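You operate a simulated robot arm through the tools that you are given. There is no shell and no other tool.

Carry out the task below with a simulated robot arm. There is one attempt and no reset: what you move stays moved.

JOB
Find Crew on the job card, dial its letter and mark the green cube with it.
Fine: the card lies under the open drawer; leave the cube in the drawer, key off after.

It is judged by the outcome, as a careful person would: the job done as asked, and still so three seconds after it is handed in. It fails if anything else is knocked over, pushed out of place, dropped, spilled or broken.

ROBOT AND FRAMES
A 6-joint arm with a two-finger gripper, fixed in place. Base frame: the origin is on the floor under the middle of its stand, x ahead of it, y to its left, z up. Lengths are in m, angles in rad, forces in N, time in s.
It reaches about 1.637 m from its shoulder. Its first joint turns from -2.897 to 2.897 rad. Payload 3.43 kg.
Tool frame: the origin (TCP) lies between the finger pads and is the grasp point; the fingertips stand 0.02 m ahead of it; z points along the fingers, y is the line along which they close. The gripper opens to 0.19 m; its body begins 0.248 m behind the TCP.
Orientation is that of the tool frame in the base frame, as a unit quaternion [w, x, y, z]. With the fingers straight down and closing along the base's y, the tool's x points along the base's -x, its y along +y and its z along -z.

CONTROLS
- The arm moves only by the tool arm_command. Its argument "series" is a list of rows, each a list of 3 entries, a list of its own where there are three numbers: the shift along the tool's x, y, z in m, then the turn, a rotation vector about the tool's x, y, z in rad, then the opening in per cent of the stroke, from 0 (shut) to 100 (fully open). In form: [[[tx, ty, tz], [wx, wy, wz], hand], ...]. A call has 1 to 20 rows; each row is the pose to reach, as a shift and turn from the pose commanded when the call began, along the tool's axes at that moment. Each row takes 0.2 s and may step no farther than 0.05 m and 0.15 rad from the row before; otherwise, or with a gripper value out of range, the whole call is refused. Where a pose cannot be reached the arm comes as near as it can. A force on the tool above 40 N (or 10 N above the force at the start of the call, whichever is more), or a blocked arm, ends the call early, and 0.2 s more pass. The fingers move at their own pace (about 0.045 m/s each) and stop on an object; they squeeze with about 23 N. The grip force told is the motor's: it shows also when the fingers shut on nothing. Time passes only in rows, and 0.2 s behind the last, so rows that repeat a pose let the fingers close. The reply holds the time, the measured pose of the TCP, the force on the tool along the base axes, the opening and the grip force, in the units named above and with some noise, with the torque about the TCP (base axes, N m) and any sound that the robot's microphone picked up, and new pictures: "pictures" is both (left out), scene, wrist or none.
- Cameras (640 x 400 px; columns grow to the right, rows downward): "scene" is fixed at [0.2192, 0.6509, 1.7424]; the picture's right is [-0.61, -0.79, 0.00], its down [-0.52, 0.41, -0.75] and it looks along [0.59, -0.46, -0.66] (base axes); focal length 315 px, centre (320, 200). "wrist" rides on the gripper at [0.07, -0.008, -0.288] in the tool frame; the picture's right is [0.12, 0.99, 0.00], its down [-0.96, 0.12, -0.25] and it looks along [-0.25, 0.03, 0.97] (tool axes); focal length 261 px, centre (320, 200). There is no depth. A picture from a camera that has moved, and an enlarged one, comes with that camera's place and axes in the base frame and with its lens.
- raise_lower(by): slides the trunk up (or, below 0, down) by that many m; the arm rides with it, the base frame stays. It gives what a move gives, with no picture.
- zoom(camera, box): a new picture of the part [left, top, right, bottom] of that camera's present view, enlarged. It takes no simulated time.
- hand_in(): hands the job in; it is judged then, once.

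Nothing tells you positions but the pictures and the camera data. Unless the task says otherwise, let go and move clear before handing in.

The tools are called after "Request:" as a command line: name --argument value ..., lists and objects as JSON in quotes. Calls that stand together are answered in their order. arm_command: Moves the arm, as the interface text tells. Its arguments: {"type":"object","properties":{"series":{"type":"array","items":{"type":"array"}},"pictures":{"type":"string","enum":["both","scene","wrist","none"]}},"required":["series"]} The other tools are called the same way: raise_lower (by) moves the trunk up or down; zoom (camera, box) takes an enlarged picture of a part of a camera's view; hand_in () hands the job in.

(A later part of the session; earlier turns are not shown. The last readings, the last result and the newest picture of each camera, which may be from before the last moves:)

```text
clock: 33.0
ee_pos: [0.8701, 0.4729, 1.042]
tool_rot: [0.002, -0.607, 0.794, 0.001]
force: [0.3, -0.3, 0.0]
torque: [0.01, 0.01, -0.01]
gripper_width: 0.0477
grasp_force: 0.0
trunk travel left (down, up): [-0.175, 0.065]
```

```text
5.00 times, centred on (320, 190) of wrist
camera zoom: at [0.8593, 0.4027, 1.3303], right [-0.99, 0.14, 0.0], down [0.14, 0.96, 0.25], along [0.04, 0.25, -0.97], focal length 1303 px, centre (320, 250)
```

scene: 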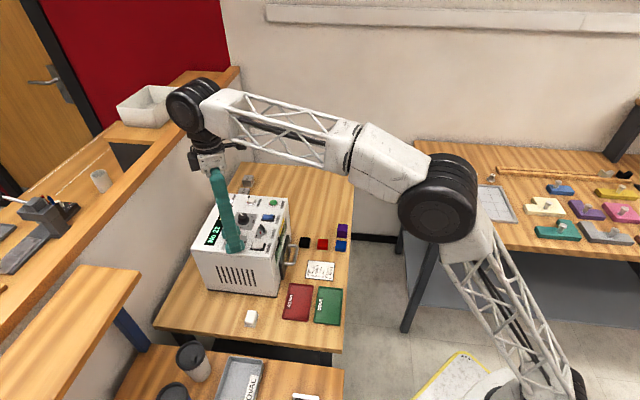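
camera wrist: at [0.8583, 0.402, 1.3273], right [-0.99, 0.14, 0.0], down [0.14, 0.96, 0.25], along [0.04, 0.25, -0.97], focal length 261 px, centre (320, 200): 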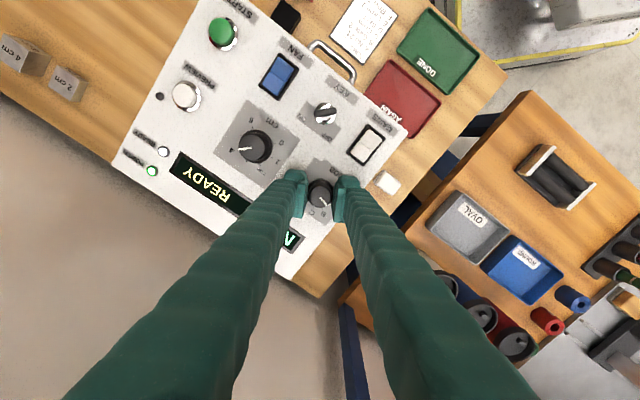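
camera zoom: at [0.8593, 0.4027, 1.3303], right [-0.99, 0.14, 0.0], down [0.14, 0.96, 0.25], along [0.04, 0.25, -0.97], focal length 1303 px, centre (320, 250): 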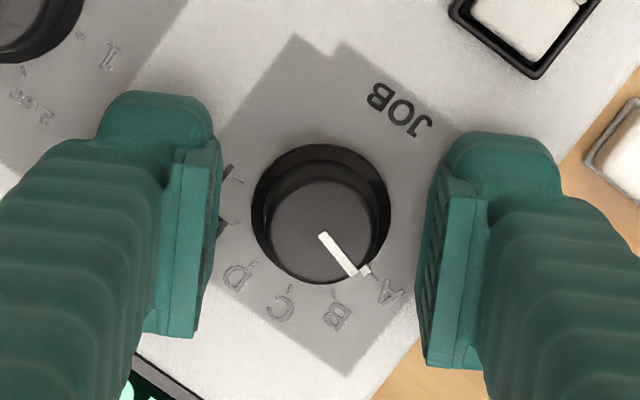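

Request:
arm_command --series '[[[0, 0, -0.002], [0, 0, 0], 18], [[0, 0, -0.002], [0, 0, 0], 13], [[0, 0, -0.002], [0, 0, 0], 8], [[0, 0, -0.002], [0, 0, 0], 8]]' --pictures "wrist"

Request:
zoom --camera "wrist" --box '[280, 150, 360, 230]'

Request:
zoom --camera "scene" --box '[205, 205, 265, 265]'

```text
clock: 34.0
ee_pos: [0.8677, 0.4743, 1.045]
tool_rot: [0.002, -0.608, 0.794, 0.001]
force: [-5.3, -0.8, -1.8]
torque: [-0.05, 0.06, 0.03]
gripper_width: 0.0259
grasp_force: 44.9
trunk travel left (down, up): [-0.175, 0.065]
camera wrist: at [0.8591, 0.4025, 1.3326], right [-0.99, 0.14, 0.0], down [0.14, 0.96, 0.25], along [0.04, 0.25, -0.97], focal length 261 px, centre (320, 200)
```

wrist: 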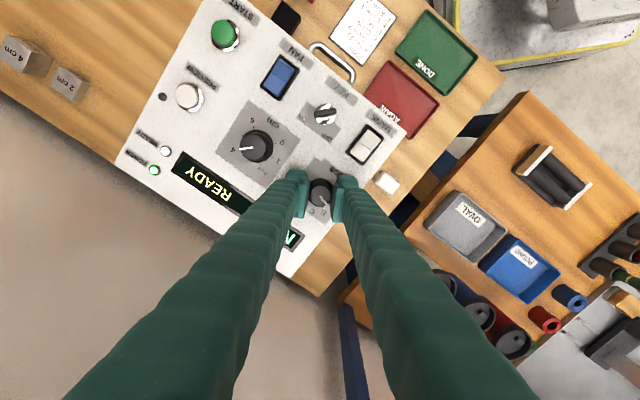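

```text
5.00 times, centred on (320, 190) of wrist
camera zoom: at [0.8591, 0.4025, 1.3326], right [-0.99, 0.14, 0.0], down [0.14, 0.96, 0.25], along [0.04, 0.25, -0.97], focal length 1303 px, centre (320, 250)
```

zoom: 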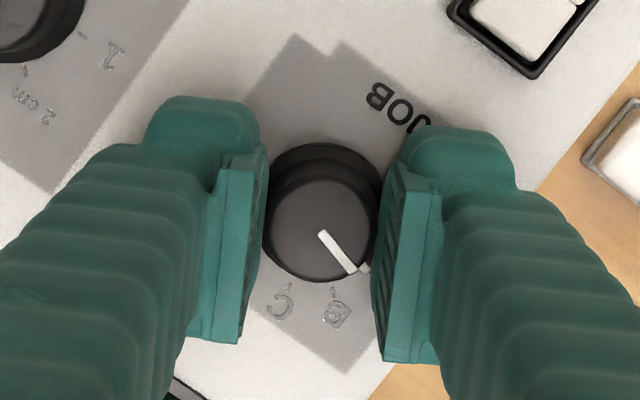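

```text
6.67 times, centred on (235, 235) of scene
camera zoom: at [0.2192, 0.6509, 1.7424], right [-0.61, -0.79, 0.0], down [-0.52, 0.41, -0.75], along [0.59, -0.46, -0.66], focal length 2102 px, centre (887, -33)
```

zoom: 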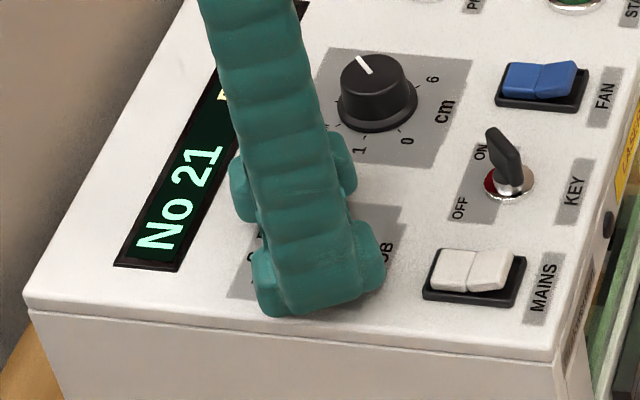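

The cap is gripped at 25.9 mm. I rotate +30° first to confirm the direction and response.

Request:
arm_command --series '[[[0, 0, 0], [0, 0, 0.1], 8], [[0, 0, 0], [0, 0, 0.2], 8], [[0, 0, 0], [0, 0, 0.3], 8], [[0, 0, 0], [0, 0, 0.4], 8], [[0, 0, 0], [0, 0, 0.5236], 8], [[0, 0, 0], [0, 0, 0.5236], 8]]' --pictures "wrist"

Request:
zoom --camera "wrist" --box '[280, 150, 360, 230]'

Request:
zoom --camera "scene" --box '[195, 190, 265, 265]'

```text
clock: 35.4
ee_pos: [0.8689, 0.4722, 1.0454]
tool_rot: [0.0, -0.381, 0.924, 0.001]
force: [-4.3, -5.9, -9.1]
torque: [-0.11, 0.06, 0.0]
gripper_width: 0.026
grasp_force: 45.3
trunk travel left (down, up): [-0.175, 0.065]
camera wrist: at [0.8259, 0.4168, 1.3328], right [-0.78, 0.62, 0.0], down [0.6, 0.76, 0.25], along [0.15, 0.2, -0.97], focal length 261 px, centre (320, 200)
```

wrist: 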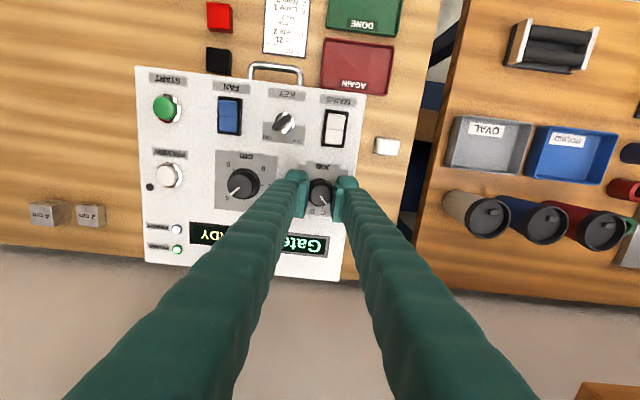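

```text
5.00 times, centred on (320, 190) of wrist
camera zoom: at [0.8259, 0.4168, 1.3328], right [-0.78, 0.62, 0.0], down [0.6, 0.76, 0.25], along [0.15, 0.2, -0.97], focal length 1303 px, centre (320, 250)
```

zoom: 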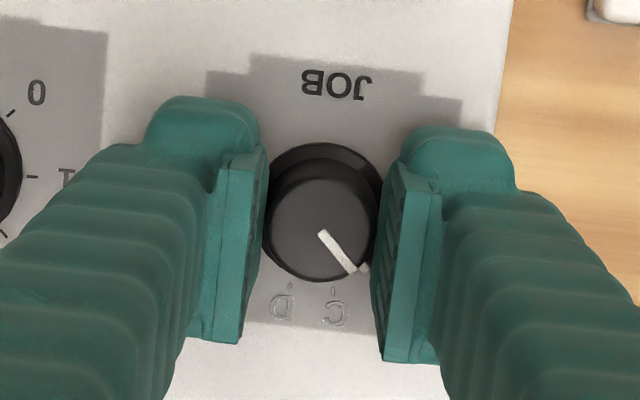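

```text
5.33 times, centred on (230, 228) of scene
camera zoom: at [0.2192, 0.6509, 1.7424], right [-0.61, -0.79, 0.0], down [-0.52, 0.41, -0.75], along [0.59, -0.46, -0.66], focal length 1682 px, centre (800, 53)
```

zoom: 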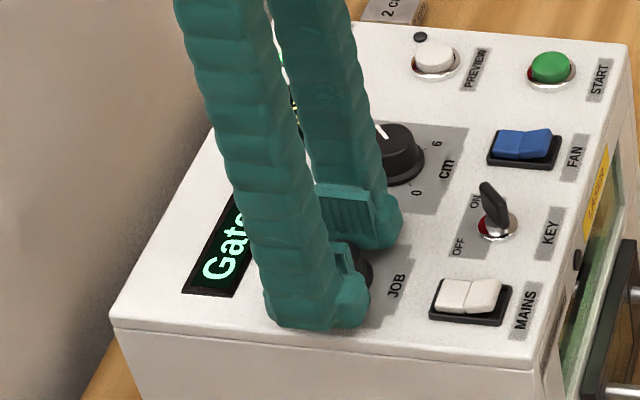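

The display now shows "Gate 2" (B), as expected. I turn another +30° to C.

Request:
arm_command --series '[[[0, 0, 0], [0, 0, 0.1], 8], [[0, 0, 0], [0, 0, 0.2], 8], [[0, 0, 0], [0, 0, 0.3], 8], [[0, 0, 0], [0, 0, 0.4], 8], [[0, 0, 0], [0, 0, 0.5236], 8], [[0, 0, 0], [0, 0, 0.5236], 8]]' --pictures "wrist"

Request:
zoom --camera "wrist" --box '[280, 150, 360, 230]'

Request:
zoom --camera "scene" --box '[195, 190, 265, 265]'

Request:
zoom --camera "wrist" --box '[120, 80, 380, 290]'

```text
clock: 36.8
ee_pos: [0.869, 0.4712, 1.0456]
tool_rot: [0.001, -0.13, 0.992, 0.003]
force: [11.1, -7.0, 1.2]
torque: [-0.08, -0.12, 0.05]
gripper_width: 0.0261
grasp_force: 44.8
trunk travel left (down, up): [-0.175, 0.065]
camera wrist: at [0.8039, 0.4455, 1.3328], right [-0.37, 0.93, 0.0], down [0.9, 0.36, 0.25], along [0.23, 0.09, -0.97], focal length 261 px, centre (320, 200)
```

wrist: 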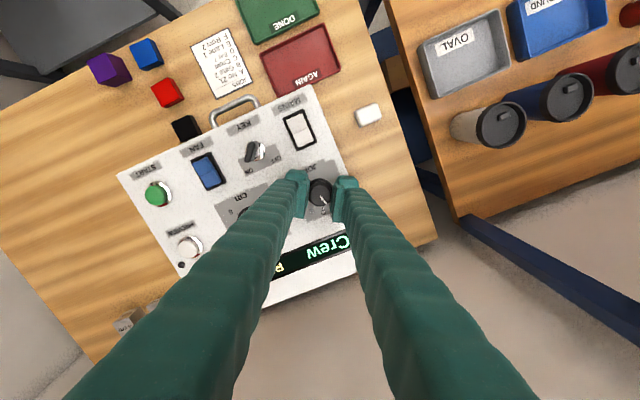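

```text
5.00 times, centred on (320, 190) of wrist
camera zoom: at [0.8039, 0.4455, 1.3328], right [-0.37, 0.93, 0.0], down [0.9, 0.36, 0.25], along [0.23, 0.09, -0.97], focal length 1303 px, centre (320, 250)
```

zoom: 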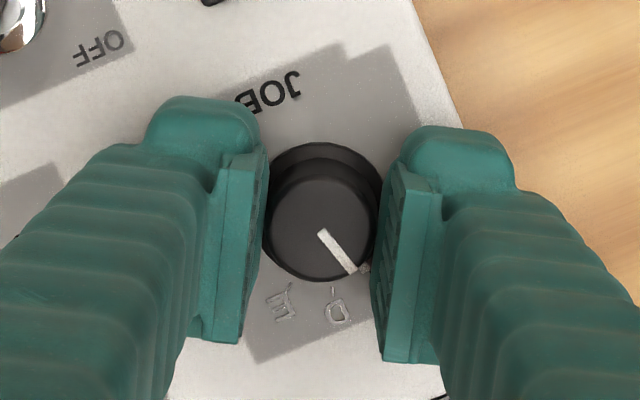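

```text
5.33 times, centred on (230, 228) of scene
camera zoom: at [0.2192, 0.6509, 1.7424], right [-0.61, -0.79, 0.0], down [-0.52, 0.41, -0.75], along [0.59, -0.46, -0.66], focal length 1682 px, centre (800, 53)
```

zoom: 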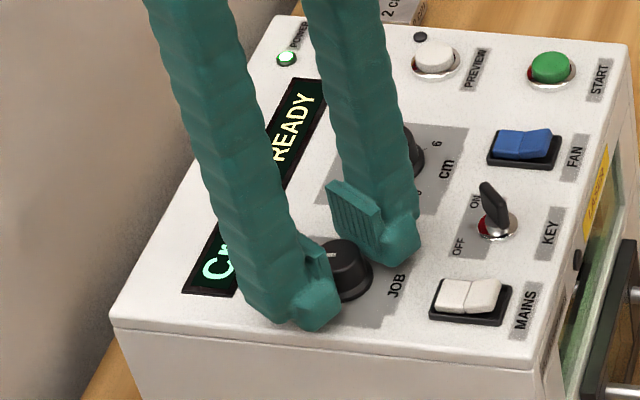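

```text
1.90 times, centred on (250, 185) of wrist
camera zoom: at [0.8039, 0.4455, 1.3328], right [-0.37, 0.93, 0.0], down [0.9, 0.36, 0.25], along [0.23, 0.09, -0.97], focal length 496 px, centre (453, 229)
```

zoom: 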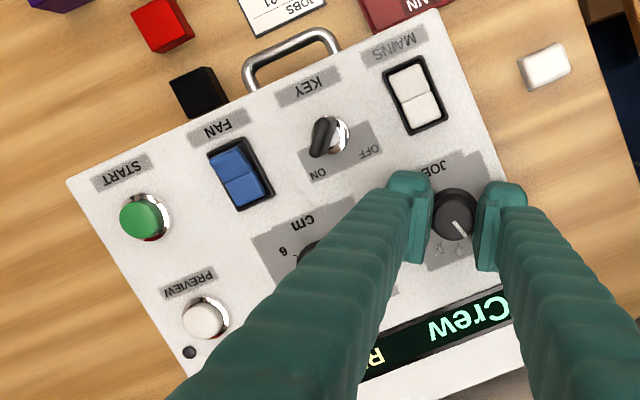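

The display shows "Crew READY". I release the knob gently and rise.

Request:
arm_command --series '[[[0, 0, 0], [0, 0, 0], 14], [[0, 0, 0], [0, 0, 0], 20], [[0, 0, 0], [0, 0, 0], 22], [[0, 0, -0.02], [0, 0, 0], 22], [[0, 0, -0.05], [0, 0, 0], 22], [[0, 0, -0.075], [0, 0, 0], 22], [[0, 0, -0.075], [0, 0, 0], 22]]'

Request:
zoom --camera "wrist" --box '[120, 60, 400, 280]'

Request:
zoom --camera "scene" --box '[195, 185, 290, 265]'

```text
clock: 38.4
ee_pos: [0.8688, 0.4723, 1.1212]
tool_rot: [0.001, -0.13, 0.992, 0.002]
force: [0.4, -0.4, 0.1]
torque: [0.03, 0.0, 0.0]
gripper_width: 0.0417
grasp_force: 0.1
trunk travel left (down, up): [-0.175, 0.065]
camera wrist: at [0.8035, 0.4457, 1.4081], right [-0.37, 0.93, 0.0], down [0.9, 0.36, 0.25], along [0.23, 0.09, -0.97], focal length 261 px, centre (320, 200)
```

scene: 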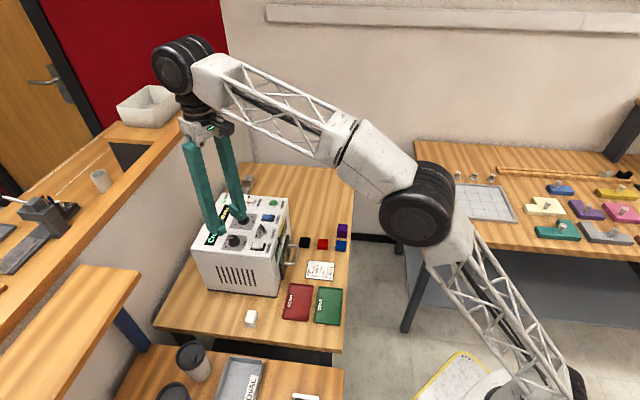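
wrist: 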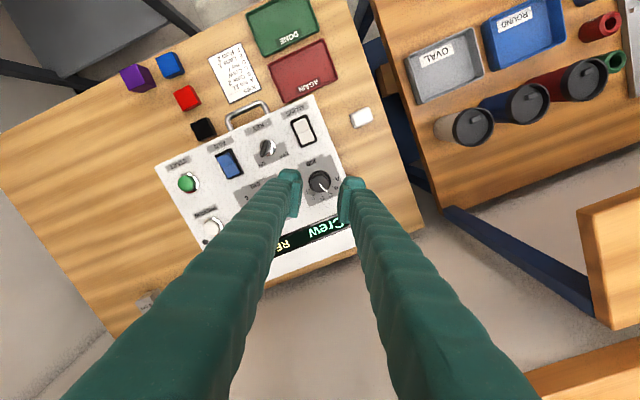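

```text
1.82 times, centred on (260, 170) of wrist
camera zoom: at [0.8035, 0.4457, 1.4081], right [-0.37, 0.93, 0.0], down [0.9, 0.36, 0.25], along [0.23, 0.09, -0.97], focal length 474 px, centre (429, 254)
```

zoom: 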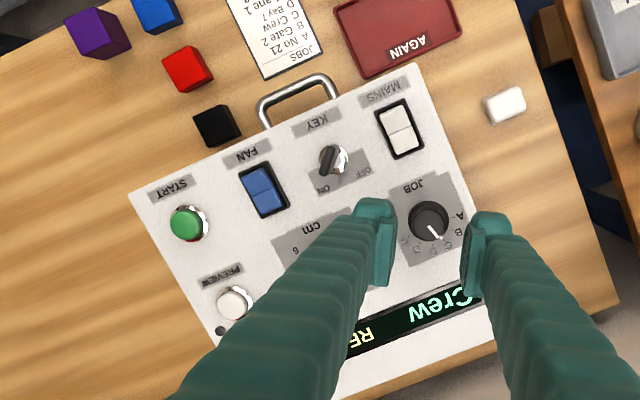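

```text
5.00 times, centred on (242, 225) of scene
camera zoom: at [0.2192, 0.6509, 1.7424], right [-0.61, -0.79, 0.0], down [-0.52, 0.41, -0.75], along [0.59, -0.46, -0.66], focal length 1577 px, centre (708, 75)
```

zoom: 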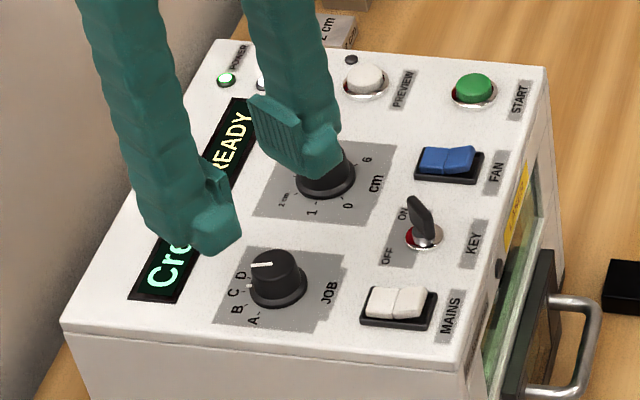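

JOB now points at C with "Crew READY". I move above the START button, rotating back to -45°, and check the cm knob on the way.

Request:
arm_command --series '[[[-0.005, -0.04, 0], [0, 0, -0.1], 22], [[-0.01, -0.08, 0], [0, 0, -0.2], 22], [[-0.014, -0.12, 0], [0, 0, -0.3], 22], [[-0.018, -0.16, 0], [0, 0, -0.41], 22], [[-0.021, -0.193, 0], [0, 0, -0.5236], 22], [[-0.021, -0.193, 0], [0, 0, -0.5236], 22]]' --pictures "wrist"

Request:
zoom --camera "wrist" --box '[270, 140, 370, 240]'

Request:
zoom --camera "wrist" --box '[290, 130, 490, 330]'

Request:
zoom --camera "scene" --box '[195, 185, 290, 265]'

```text
clock: 39.8
ee_pos: [0.9396, 0.293, 1.1208]
tool_rot: [0.001, -0.382, 0.924, 0.002]
force: [0.0, 0.3, -0.4]
torque: [0.03, -0.01, 0.01]
gripper_width: 0.0419
grasp_force: 0.0
trunk travel left (down, up): [-0.175, 0.065]
camera wrist: at [0.8968, 0.2357, 1.4083], right [-0.79, 0.62, 0.0], down [0.6, 0.76, 0.25], along [0.15, 0.2, -0.97], focal length 261 px, centre (320, 200)
```

wrist: 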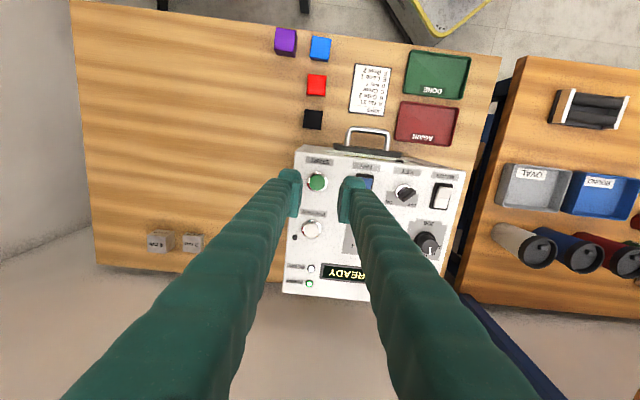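

```text
4.00 times, centred on (320, 190) of wrist
camera zoom: at [0.8968, 0.2357, 1.4083], right [-0.79, 0.62, 0.0], down [0.6, 0.76, 0.25], along [0.15, 0.2, -0.97], focal length 1043 px, centre (320, 240)
```

zoom: 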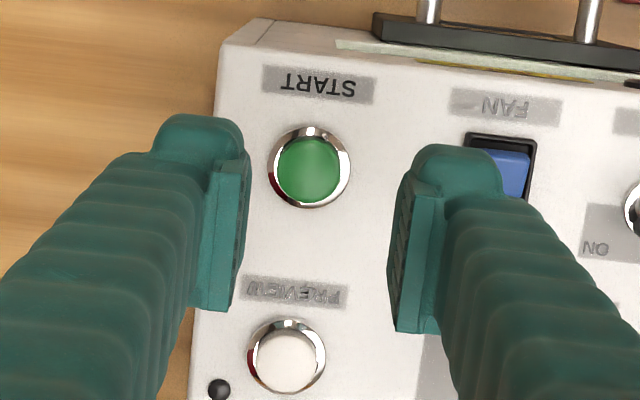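

```text
2.00 times, centred on (390, 230) of wrist
camera zoom: at [0.8968, 0.2357, 1.4083], right [-0.79, 0.62, 0.0], down [0.6, 0.76, 0.25], along [0.15, 0.2, -0.97], focal length 521 px, centre (180, 140)
```

zoom: 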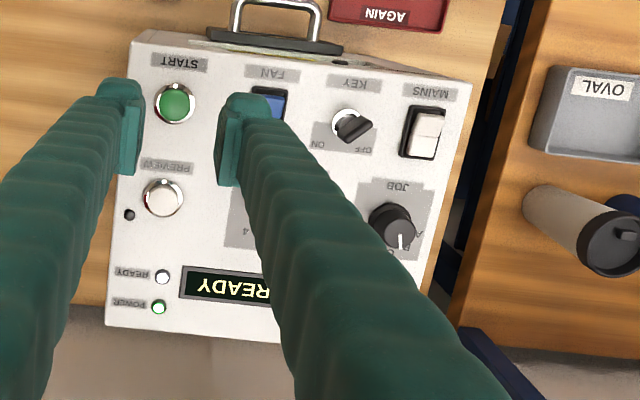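

```text
5.00 times, centred on (242, 225) of scene
camera zoom: at [0.2192, 0.6509, 1.7424], right [-0.61, -0.79, 0.0], down [-0.52, 0.41, -0.75], along [0.59, -0.46, -0.66], focal length 1577 px, centre (708, 75)
```

zoom: 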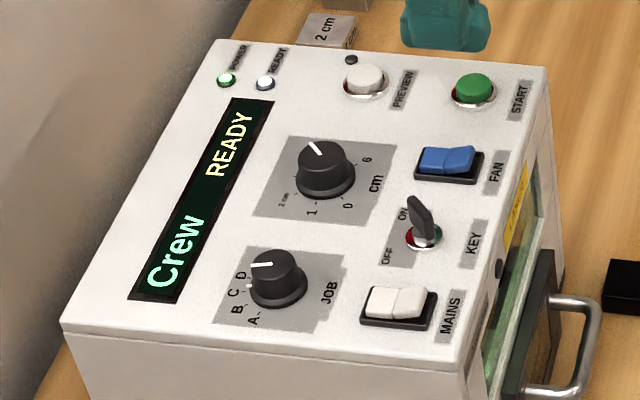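

START is offset 4 mm from the tool axis. I correct, close the fingers and descend to just above the button.

Request:
arm_command --series '[[[-0.0016, -0.004, 0], [0, 0, 0], 10], [[-0.0016, -0.004, 0.02], [0, 0, 0], 0], [[-0.0016, -0.004, 0.045], [0, 0, 0], 0], [[-0.0016, -0.004, 0.065], [0, 0, 0], 0], [[-0.0016, -0.004, 0.068], [0, 0, 0], 0]]' --pictures "wrist"

Request:
zoom --camera "wrist" --box '[270, 140, 370, 240]'

Request:
zoom --camera "scene" --box '[215, 170, 310, 250]'

```text
clock: 41.0
ee_pos: [0.9428, 0.2915, 1.0517]
tool_rot: [0.001, -0.382, 0.924, 0.001]
force: [-0.5, -0.4, 0.4]
torque: [0.0, 0.02, -0.01]
gripper_width: 0.0
grasp_force: 23.7
trunk travel left (down, up): [-0.175, 0.065]
camera wrist: at [0.8993, 0.2347, 1.3387], right [-0.79, 0.62, 0.0], down [0.6, 0.76, 0.25], along [0.15, 0.2, -0.97], focal length 261 px, centre (320, 200)
```

wrist: 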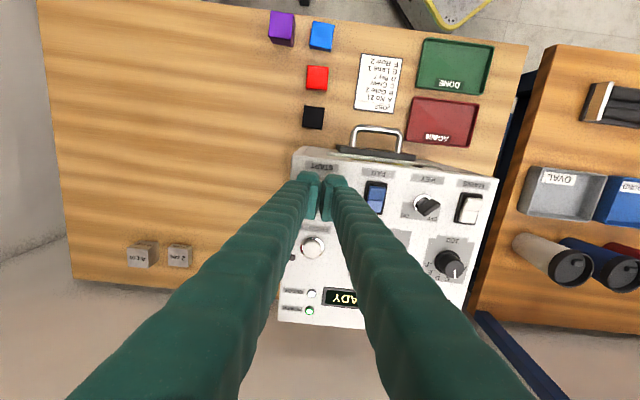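

```text
4.00 times, centred on (320, 190) of wrist
camera zoom: at [0.8993, 0.2347, 1.3387], right [-0.79, 0.62, 0.0], down [0.6, 0.76, 0.25], along [0.15, 0.2, -0.97], focal length 1043 px, centre (320, 240)
```

zoom: 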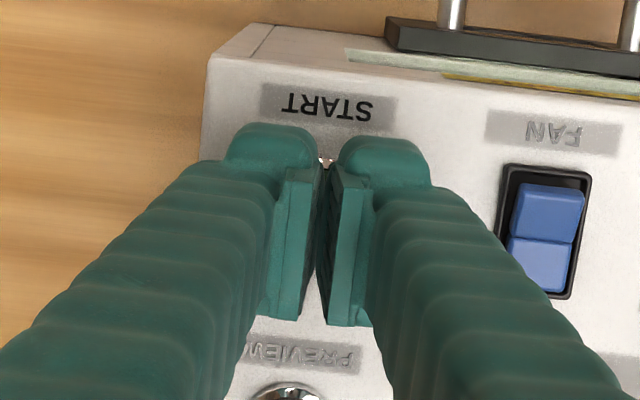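

```text
5.00 times, centred on (262, 210) of scene
camera zoom: at [0.2192, 0.6509, 1.7424], right [-0.61, -0.79, 0.0], down [-0.52, 0.41, -0.75], along [0.59, -0.46, -0.66], focal length 1577 px, centre (608, 150)
```

zoom: 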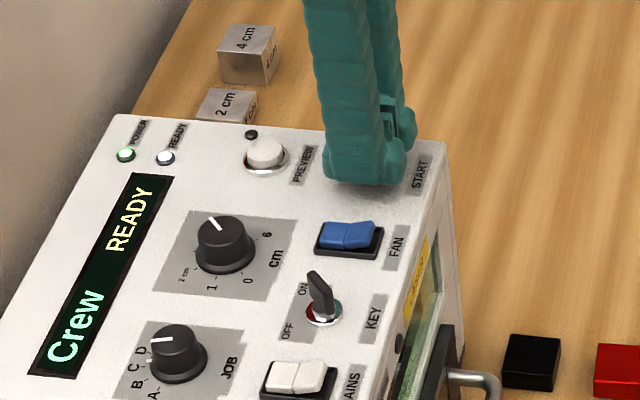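

Fingers are over START. I press down in small steps, watching the force and the display.

Request:
arm_command --series '[[[0, 0, 0.004], [0, 0, 0], 0], [[0, 0, 0.008], [0, 0, 0], 0]]' --pictures "none"

Request:
zoom --camera "scene" --box '[195, 185, 290, 265]'

```text
clock: 41.6
ee_pos: [0.9424, 0.2914, 1.0462]
tool_rot: [0.003, -0.382, 0.924, 0.001]
force: [2.9, 0.6, 9.5]
torque: [0.04, -0.1, 0.02]
gripper_width: 0.0059
grasp_force: 35.0
trunk travel left (down, up): [-0.175, 0.065]
heard: click
```

```text
5.00 times, centred on (242, 225) of scene
camera zoom: at [0.2192, 0.6509, 1.7424], right [-0.61, -0.79, 0.0], down [-0.52, 0.41, -0.75], along [0.59, -0.46, -0.66], focal length 1577 px, centre (708, 75)
```

zoom: 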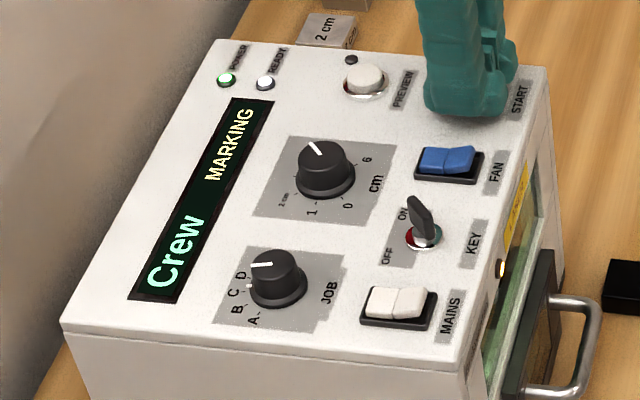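

Display shows "MARKING". I lift off the button and wait for it to finish.

Request:
arm_command --series '[[[0, 0, -0.02], [0, 0, 0], 0], [[0, 0, -0.05], [0, 0, 0], 0], [[0, 0, -0.075], [0, 0, 0], 0], [[0, 0, -0.075], [0, 0, 0], 0], [[0, 0, -0.075], [0, 0, 0], 0]]' --pictures "none"

Request:
zoom --camera "scene" --box '[195, 185, 290, 265]'

```text
clock: 42.8
ee_pos: [0.9424, 0.2898, 1.1184]
tool_rot: [0.001, -0.382, 0.924, 0.002]
force: [0.3, 0.4, -0.2]
torque: [0.03, -0.04, 0.05]
gripper_width: 0.0
grasp_force: 34.2
trunk travel left (down, up): [-0.175, 0.065]
```

```text
5.00 times, centred on (242, 225) of scene
camera zoom: at [0.2192, 0.6509, 1.7424], right [-0.61, -0.79, 0.0], down [-0.52, 0.41, -0.75], along [0.59, -0.46, -0.66], focal length 1577 px, centre (708, 75)
```

zoom: 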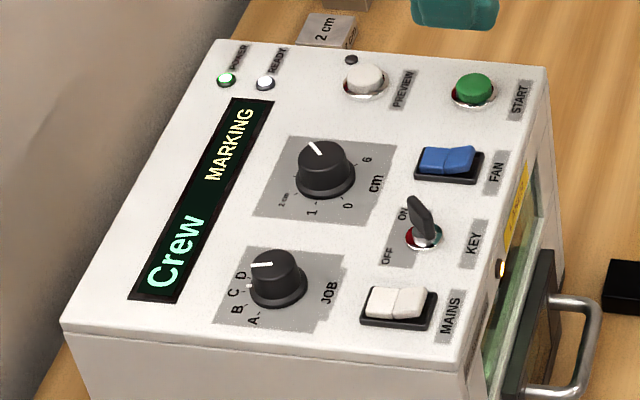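

It is still marking. Meanwhile I move to hover above the key (not touching), rotating the gripper so the fingers straddle the key blade.

Request:
arm_command --series '[[[0, 0.022, 0], [0, 0, 0.13], 5], [[0, 0.044, 0], [0, 0, 0.26], 10], [[0, 0.066, 0], [0, 0, 0.39], 18], [[0, 0.088, 0], [0, 0, 0.52], 22], [[0, 0.11, 0], [0, 0, 0.65], 22], [[-0.0006, 0.1327, 0], [0, 0, 0.785], 22], [[-0.0006, 0.1327, 0], [0, 0, 0.785], 22]]'

Request:
zoom --camera "scene" --box '[195, 185, 290, 265]'

Request:
zoom --camera "wrist" --box '[270, 140, 370, 240]'

```text
clock: 44.4
ee_pos: [0.849, 0.3854, 1.1182]
tool_rot: [0.0, 0.001, 1.0, 0.002]
force: [-0.4, -0.9, 0.4]
torque: [-0.03, -0.04, 0.01]
gripper_width: 0.0417
grasp_force: 0.1
trunk travel left (down, up): [-0.175, 0.065]
camera wrist: at [0.78, 0.3769, 1.4055], right [-0.12, 0.99, 0.0], down [0.96, 0.11, 0.25], along [0.25, 0.03, -0.97], focal length 261 px, centre (320, 200)
```

scene: 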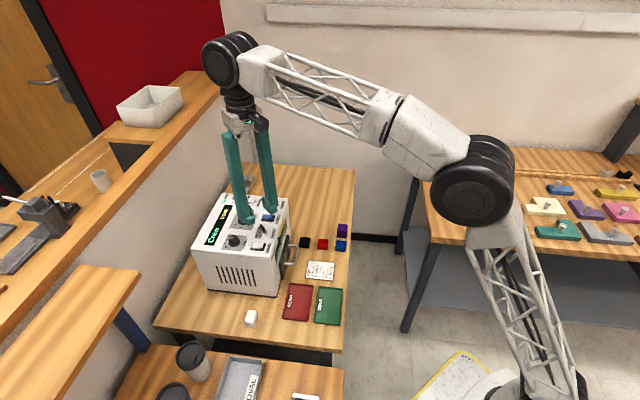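
wrist: 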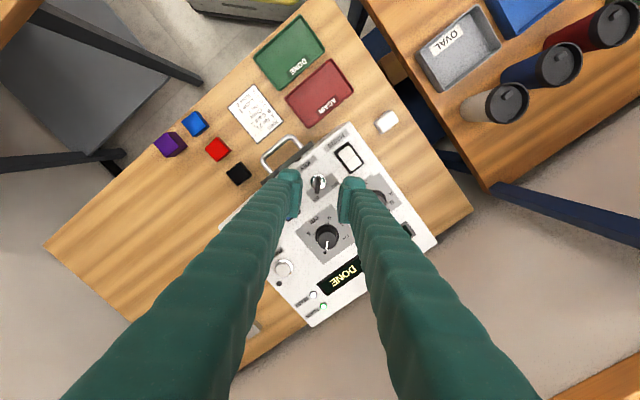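

```text
5.00 times, centred on (242, 225) of scene
camera zoom: at [0.2192, 0.6509, 1.7424], right [-0.61, -0.79, 0.0], down [-0.52, 0.41, -0.75], along [0.59, -0.46, -0.66], focal length 1577 px, centre (708, 75)
```

zoom: 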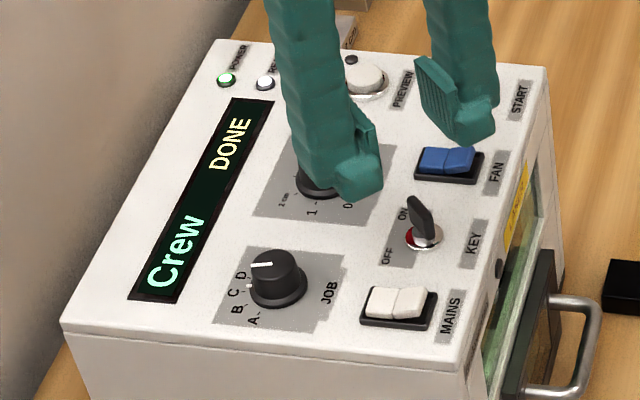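

```text
4.00 times, centred on (320, 190) of wrist
camera zoom: at [0.78, 0.3769, 1.4055], right [-0.12, 0.99, 0.0], down [0.96, 0.11, 0.25], along [0.25, 0.03, -0.97], focal length 1043 px, centre (320, 240)
```

zoom: 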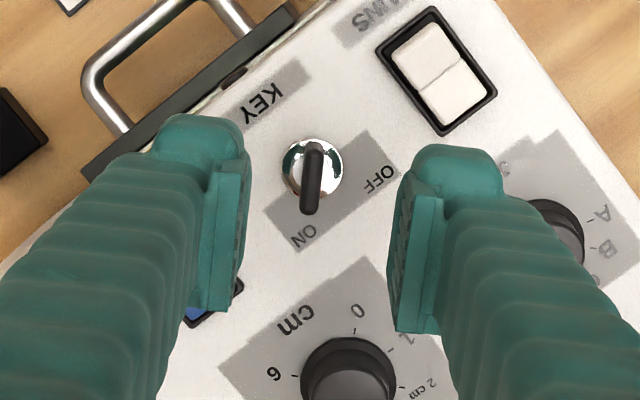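

Display shows "Crew DONE". The key blade is centred within 3 mm; I align and lower the fingers around it.

Request:
arm_command --series '[[[-0.0011, -0.0028, 0.02], [0, 0, -0.03], 22], [[-0.0011, -0.0028, 0.045], [0, 0, -0.06], 22], [[-0.0011, -0.0028, 0.065], [0, 0, -0.06], 22], [[-0.0011, -0.0028, 0.071], [0, 0, -0.06], 22], [[-0.0011, -0.0028, 0.071], [0, 0, -0.06], 22]]' --pictures "wrist"

Request:
zoom --camera "scene" --box '[215, 185, 290, 255]'

Request:
zoom --camera "wrist" --box '[280, 150, 360, 230]'

```text
clock: 45.6
ee_pos: [0.8499, 0.3828, 1.0479]
tool_rot: [0.001, -0.029, 1.0, 0.002]
force: [0.1, 0.1, -0.6]
torque: [-0.01, -0.01, 0.0]
gripper_width: 0.042
grasp_force: 0.2
trunk travel left (down, up): [-0.175, 0.065]
camera wrist: at [0.7807, 0.3698, 1.3354], right [-0.18, 0.98, 0.0], down [0.95, 0.17, 0.25], along [0.24, 0.05, -0.97], focal length 261 px, centre (320, 200)
```

wrist: 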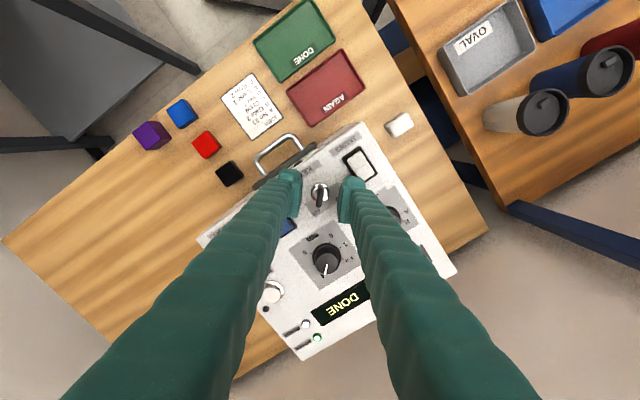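

```text
5.71 times, centred on (252, 220) of scene
camera zoom: at [0.2192, 0.6509, 1.7424], right [-0.61, -0.79, 0.0], down [-0.52, 0.41, -0.75], along [0.59, -0.46, -0.66], focal length 1802 px, centre (706, 86)
```

zoom: 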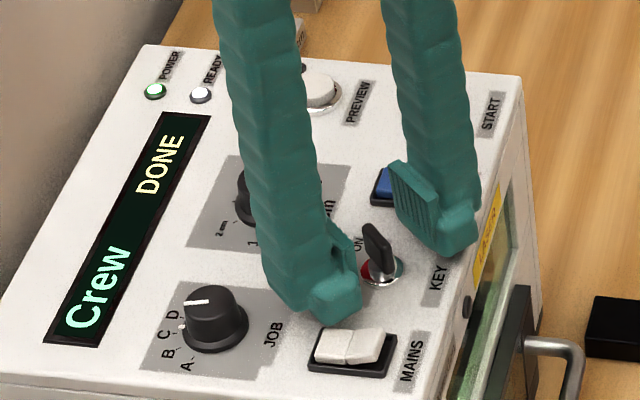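

```text
5.00 times, centred on (320, 190) of wrist
camera zoom: at [0.7807, 0.3698, 1.3354], right [-0.18, 0.98, 0.0], down [0.95, 0.17, 0.25], along [0.24, 0.05, -0.97], focal length 1303 px, centre (320, 250)
```

zoom: 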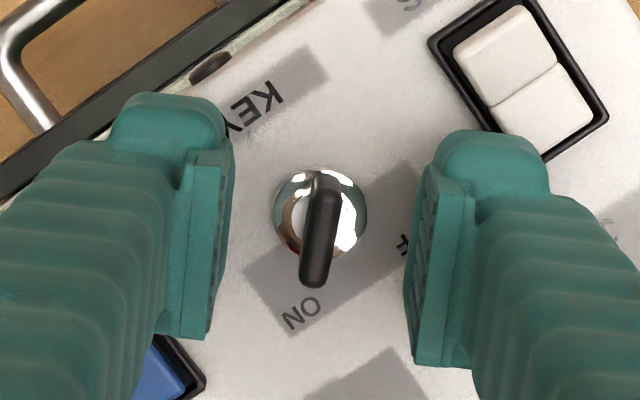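

The blade sits centred between the fingers. I close on it.

Request:
arm_command --series '[[[0, 0, 0], [0, 0, 0], 12], [[0, 0, 0], [0, 0, 0], 4], [[0, 0, 0], [0, 0, 0], 0], [[0, 0, 0], [0, 0, 0], 0]]' --pictures "wrist"

Request:
zoom --camera "wrist" --box '[280, 150, 360, 230]'

Request:
zoom --camera "scene" --box '[215, 185, 290, 255]'

```text
clock: 46.6
ee_pos: [0.8494, 0.3824, 1.0478]
tool_rot: [0.001, -0.029, 1.0, 0.002]
force: [0.1, 0.3, -1.0]
torque: [-0.01, -0.03, -0.05]
gripper_width: 0.0062
grasp_force: 39.9
trunk travel left (down, up): [-0.175, 0.065]
camera wrist: at [0.7807, 0.3698, 1.3355], right [-0.18, 0.98, 0.0], down [0.95, 0.17, 0.25], along [0.24, 0.05, -0.97], focal length 261 px, centre (320, 200)
```

wrist: 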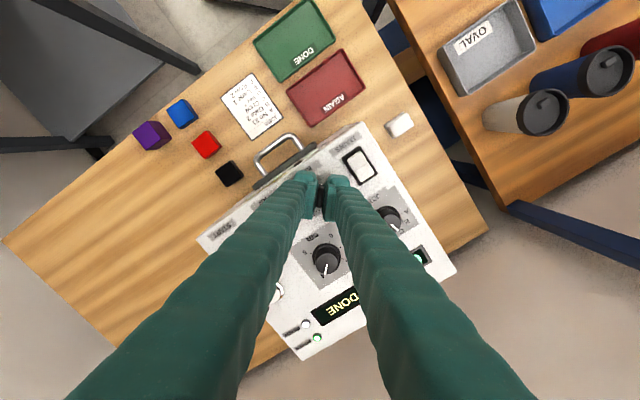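

```text
5.00 times, centred on (320, 190) of wrist
camera zoom: at [0.7807, 0.3698, 1.3355], right [-0.18, 0.98, 0.0], down [0.95, 0.17, 0.25], along [0.24, 0.05, -0.97], focal length 1303 px, centre (320, 250)
```

zoom: 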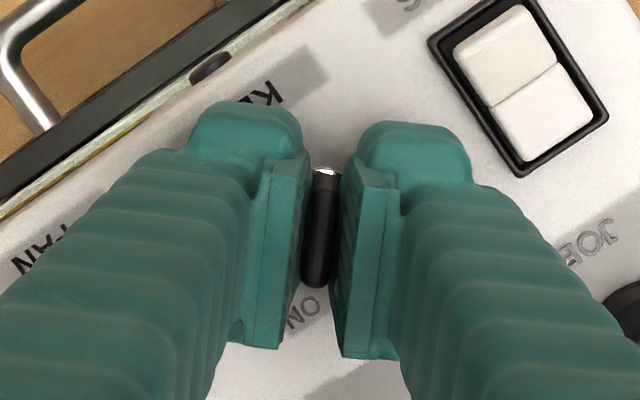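

```text
5.71 times, centred on (252, 220) of scene
camera zoom: at [0.2192, 0.6509, 1.7424], right [-0.61, -0.79, 0.0], down [-0.52, 0.41, -0.75], along [0.59, -0.46, -0.66], focal length 1802 px, centre (706, 86)
```

zoom: 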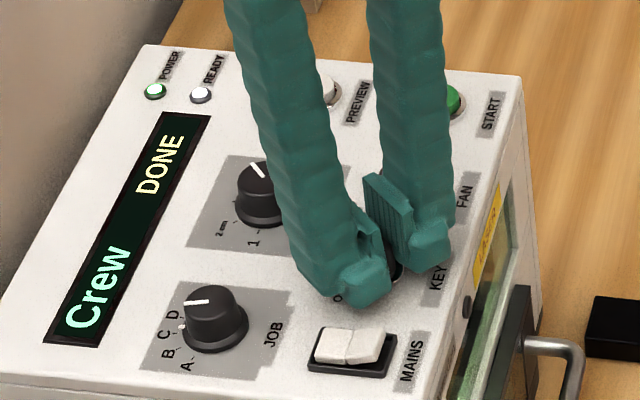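

The key blade is gripped. I turn it counter-clockwise (-) toward OFF in stages.

Request:
arm_command --series '[[[0, -0.0002, 0], [0, 0, -0.12], 0], [[0, -0.0004, 0], [0, 0, -0.24], 0], [[-0.0001, -0.0005, 0], [0, 0, -0.36], 0], [[-0.0002, -0.0007, 0], [0, 0, -0.48], 0], [[-0.0003, -0.0008, 0], [0, 0, -0.6], 0], [[-0.0004, -0.001, 0], [0, 0, -0.75], 0]]' --pictures "wrist"

Request:
zoom --camera "wrist" --box '[280, 150, 360, 230]'

Request:
zoom --camera "scene" --box '[195, 185, 290, 260]'

```text
clock: 48.0
ee_pos: [0.8488, 0.3829, 1.0477]
tool_rot: [0.001, -0.395, 0.919, 0.001]
force: [-2.5, 14.0, 1.1]
torque: [0.01, 0.15, 0.0]
gripper_width: 0.0061
grasp_force: 40.1
trunk travel left (down, up): [-0.175, 0.065]
camera wrist: at [0.8082, 0.3252, 1.3353], right [-0.8, 0.6, 0.0], down [0.58, 0.78, 0.25], along [0.15, 0.2, -0.97], focal length 261 px, centre (320, 200)
```

wrist: 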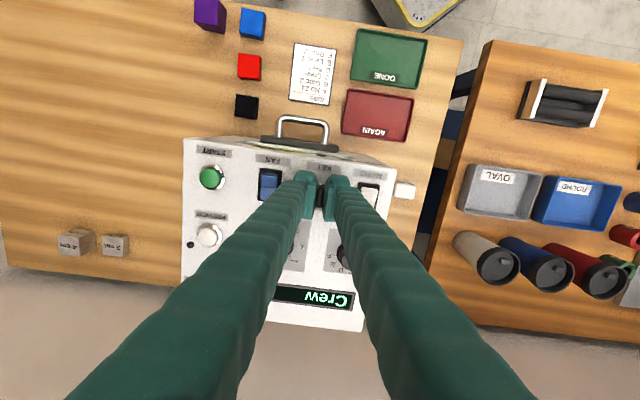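

```text
5.00 times, centred on (320, 190) of wrist
camera zoom: at [0.8082, 0.3252, 1.3353], right [-0.8, 0.6, 0.0], down [0.58, 0.78, 0.25], along [0.15, 0.2, -0.97], focal length 1303 px, centre (320, 250)
```

zoom: 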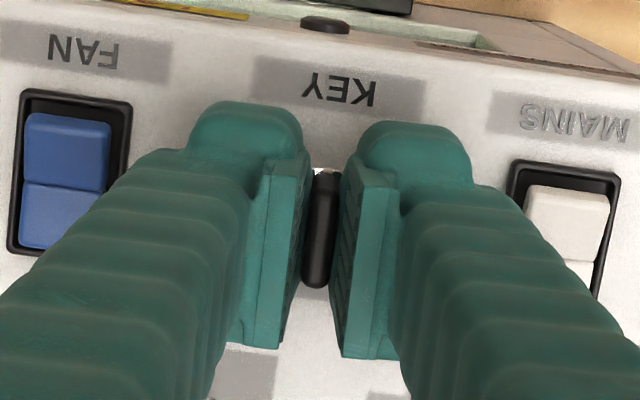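

```text
5.33 times, centred on (242, 222) of scene
camera zoom: at [0.2192, 0.6509, 1.7424], right [-0.61, -0.79, 0.0], down [-0.52, 0.41, -0.75], along [0.59, -0.46, -0.66], focal length 1682 px, centre (733, 80)
```

zoom: 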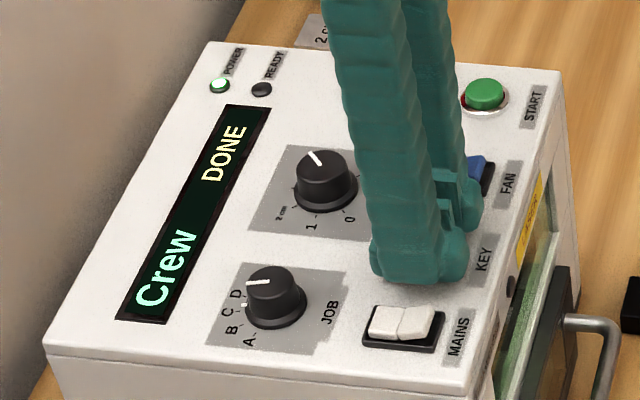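

The READY lamp went off; the key is partway. I ease the small side force and continue to OFF.

Request:
arm_command --series '[[[-0.0008, 0.0008, 0], [0, 0, -0.1], 0], [[-0.001, 0.001, 0], [0, 0, -0.2], 0], [[-0.001, 0.001, 0], [0, 0, -0.3], 0], [[-0.001, 0.001, 0], [0, 0, -0.4], 0], [[-0.001, 0.001, 0], [0, 0, -0.5], 0], [[-0.001, 0.001, 0], [0, 0, -0.6], 0], [[-0.001, 0.001, 0], [0, 0, -0.7], 0], [[-0.001, 0.001, 0], [0, 0, -0.76], 0]]' --pictures "wrist"

Request:
zoom --camera "wrist" --box '[280, 150, 360, 230]'

Request:
zoom --camera "scene" --box '[195, 185, 290, 260]'

```text
clock: 49.8
ee_pos: [0.8502, 0.3821, 1.0478]
tool_rot: [-0.001, 0.707, -0.707, 0.0]
force: [-19.9, 5.3, -8.6]
torque: [0.07, 0.14, -0.03]
gripper_width: 0.0062
grasp_force: 39.9
trunk travel left (down, up): [-0.175, 0.065]
camera wrist: at [0.8594, 0.3122, 1.3354], right [-0.99, -0.12, 0.0], down [-0.11, 0.96, 0.25], along [-0.03, 0.25, -0.97], focal length 261 px, centre (320, 200)
```

wrist: 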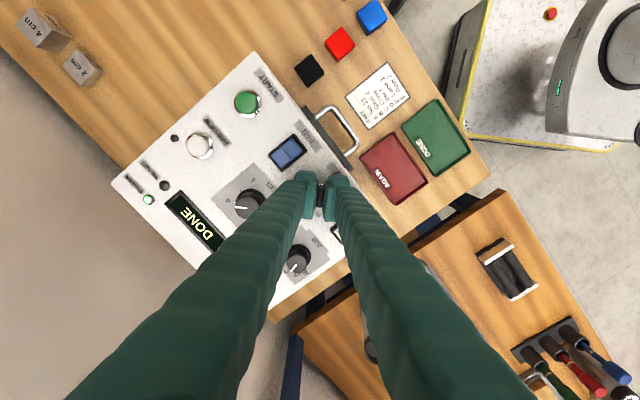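

```text
5.00 times, centred on (320, 190) of wrist
camera zoom: at [0.8594, 0.3122, 1.3354], right [-0.99, -0.12, 0.0], down [-0.11, 0.96, 0.25], along [-0.03, 0.25, -0.97], focal length 1303 px, centre (320, 250)
```

zoom: 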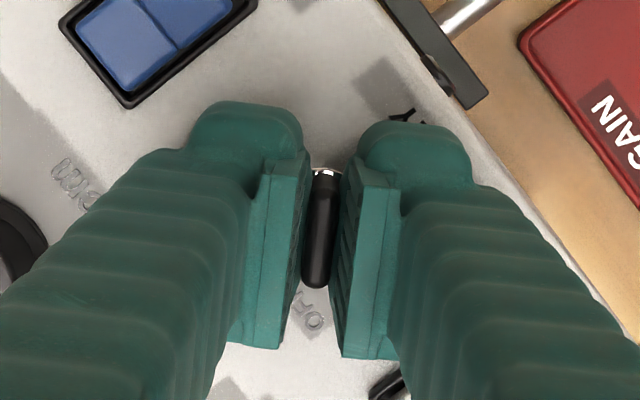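

```text
5.33 times, centred on (242, 222) of scene
camera zoom: at [0.2192, 0.6509, 1.7424], right [-0.61, -0.79, 0.0], down [-0.52, 0.41, -0.75], along [0.59, -0.46, -0.66], focal length 1682 px, centre (733, 80)
```

zoom: 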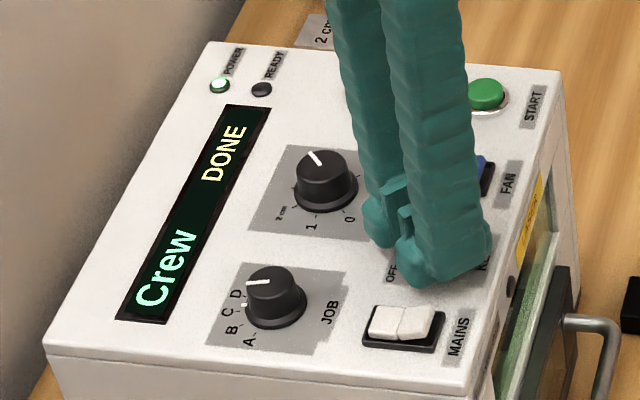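

The key now points at OFF. I release and rise to inspect.

Request:
arm_command --series '[[[0, 0, 0], [0, 0, 0], 6], [[0, 0, 0], [0, 0, 0], 12], [[0, 0, 0], [0, 0, 0], 18], [[0, 0, -0.02], [0, 0, 0], 18], [[0, 0, -0.05], [0, 0, 0], 20], [[0, 0, -0.075], [0, 0, 0], 22], [[0, 0, -0.075], [0, 0, 0], 22]]'

Request:
zoom --camera "wrist" --box '[280, 140, 360, 220]'

Request:
zoom --camera "scene" --box '[195, 185, 290, 260]'

```text
clock: 51.4
ee_pos: [0.8531, 0.3821, 1.1236]
tool_rot: [0.002, -0.706, 0.708, 0.001]
force: [-0.9, -0.4, -0.3]
torque: [-0.01, 0.0, -0.03]
gripper_width: 0.042
grasp_force: 0.0
trunk travel left (down, up): [-0.175, 0.065]
camera wrist: at [0.8611, 0.3105, 1.4109], right [-0.99, -0.12, 0.0], down [-0.11, 0.96, 0.25], along [-0.03, 0.25, -0.97], focal length 261 px, centre (320, 200)
```

scene: 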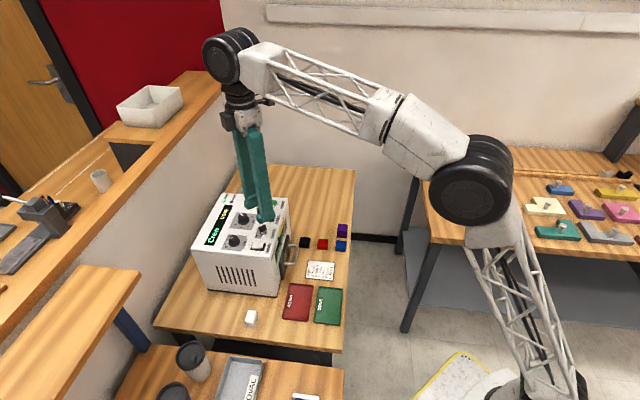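
wrist: 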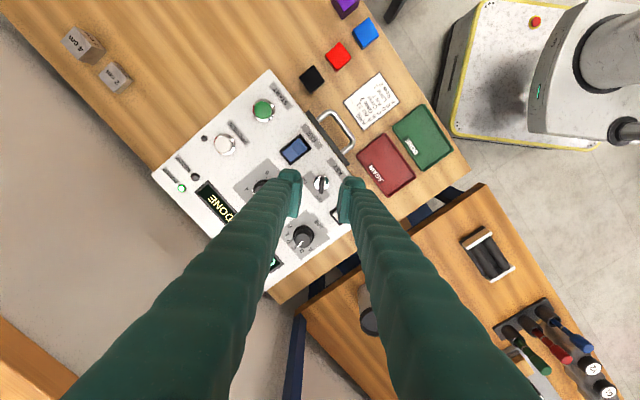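

```text
5.00 times, centred on (320, 180) of wrist
camera zoom: at [0.8611, 0.3105, 1.4109], right [-0.99, -0.12, 0.0], down [-0.11, 0.96, 0.25], along [-0.03, 0.25, -0.97], focal length 1303 px, centre (320, 300)
```

zoom: 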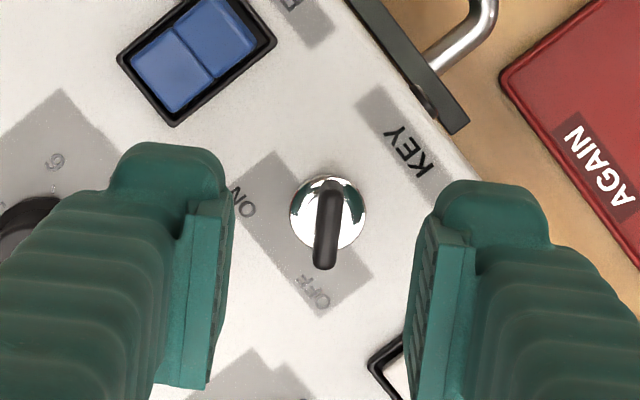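

```text
5.33 times, centred on (242, 222) of scene
camera zoom: at [0.2192, 0.6509, 1.7424], right [-0.61, -0.79, 0.0], down [-0.52, 0.41, -0.75], along [0.59, -0.46, -0.66], focal length 1682 px, centre (733, 80)
```

zoom: 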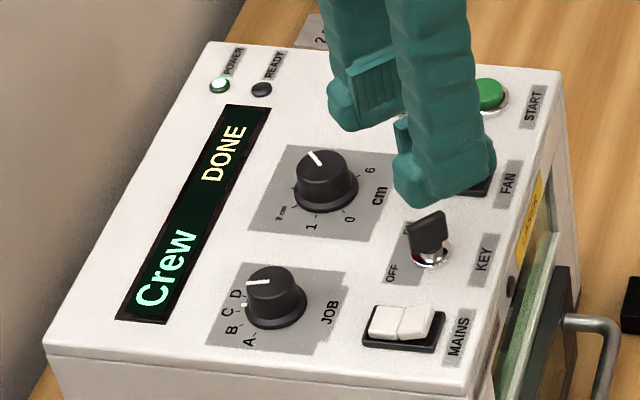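

READY lamp is off and the key points to OFF. I'll zoom in closely to confirm it is fully at OFF, and try to see the mark through the window.

Request:
zoom --camera "wrist" --box '[305, 160, 340, 205]'

Request:
zoom --camera "scene" --box '[250, 215, 285, 250]'

Request:
zoom --camera "scene" --box '[260, 220, 305, 290]'

```text
8.89 times, centred on (322, 182) of wrist
camera zoom: at [0.8611, 0.3105, 1.4109], right [-0.99, -0.12, 0.0], down [-0.11, 0.96, 0.25], along [-0.03, 0.25, -0.97], focal length 2317 px, centre (298, 356)
```

zoom: 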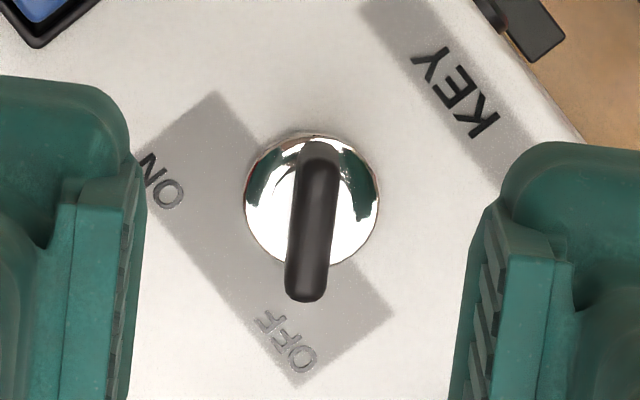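

```text
11.43 times, centred on (268, 232) of scene
camera zoom: at [0.2192, 0.6509, 1.7424], right [-0.61, -0.79, 0.0], down [-0.52, 0.41, -0.75], along [0.59, -0.46, -0.66], focal length 3604 px, centre (920, -171)
```

zoom: 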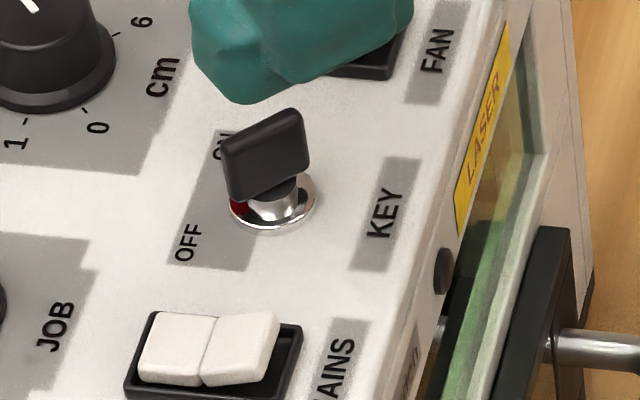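

```text
5.71 times, centred on (282, 255) of scene
camera zoom: at [0.2192, 0.6509, 1.7424], right [-0.61, -0.79, 0.0], down [-0.52, 0.41, -0.75], along [0.59, -0.46, -0.66], focal length 1802 px, centre (534, -114)
```

zoom: 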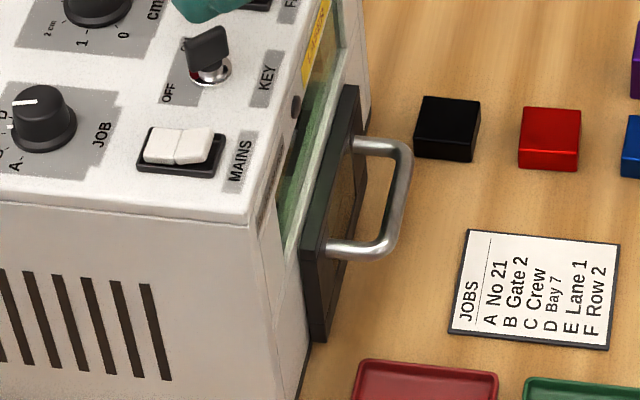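

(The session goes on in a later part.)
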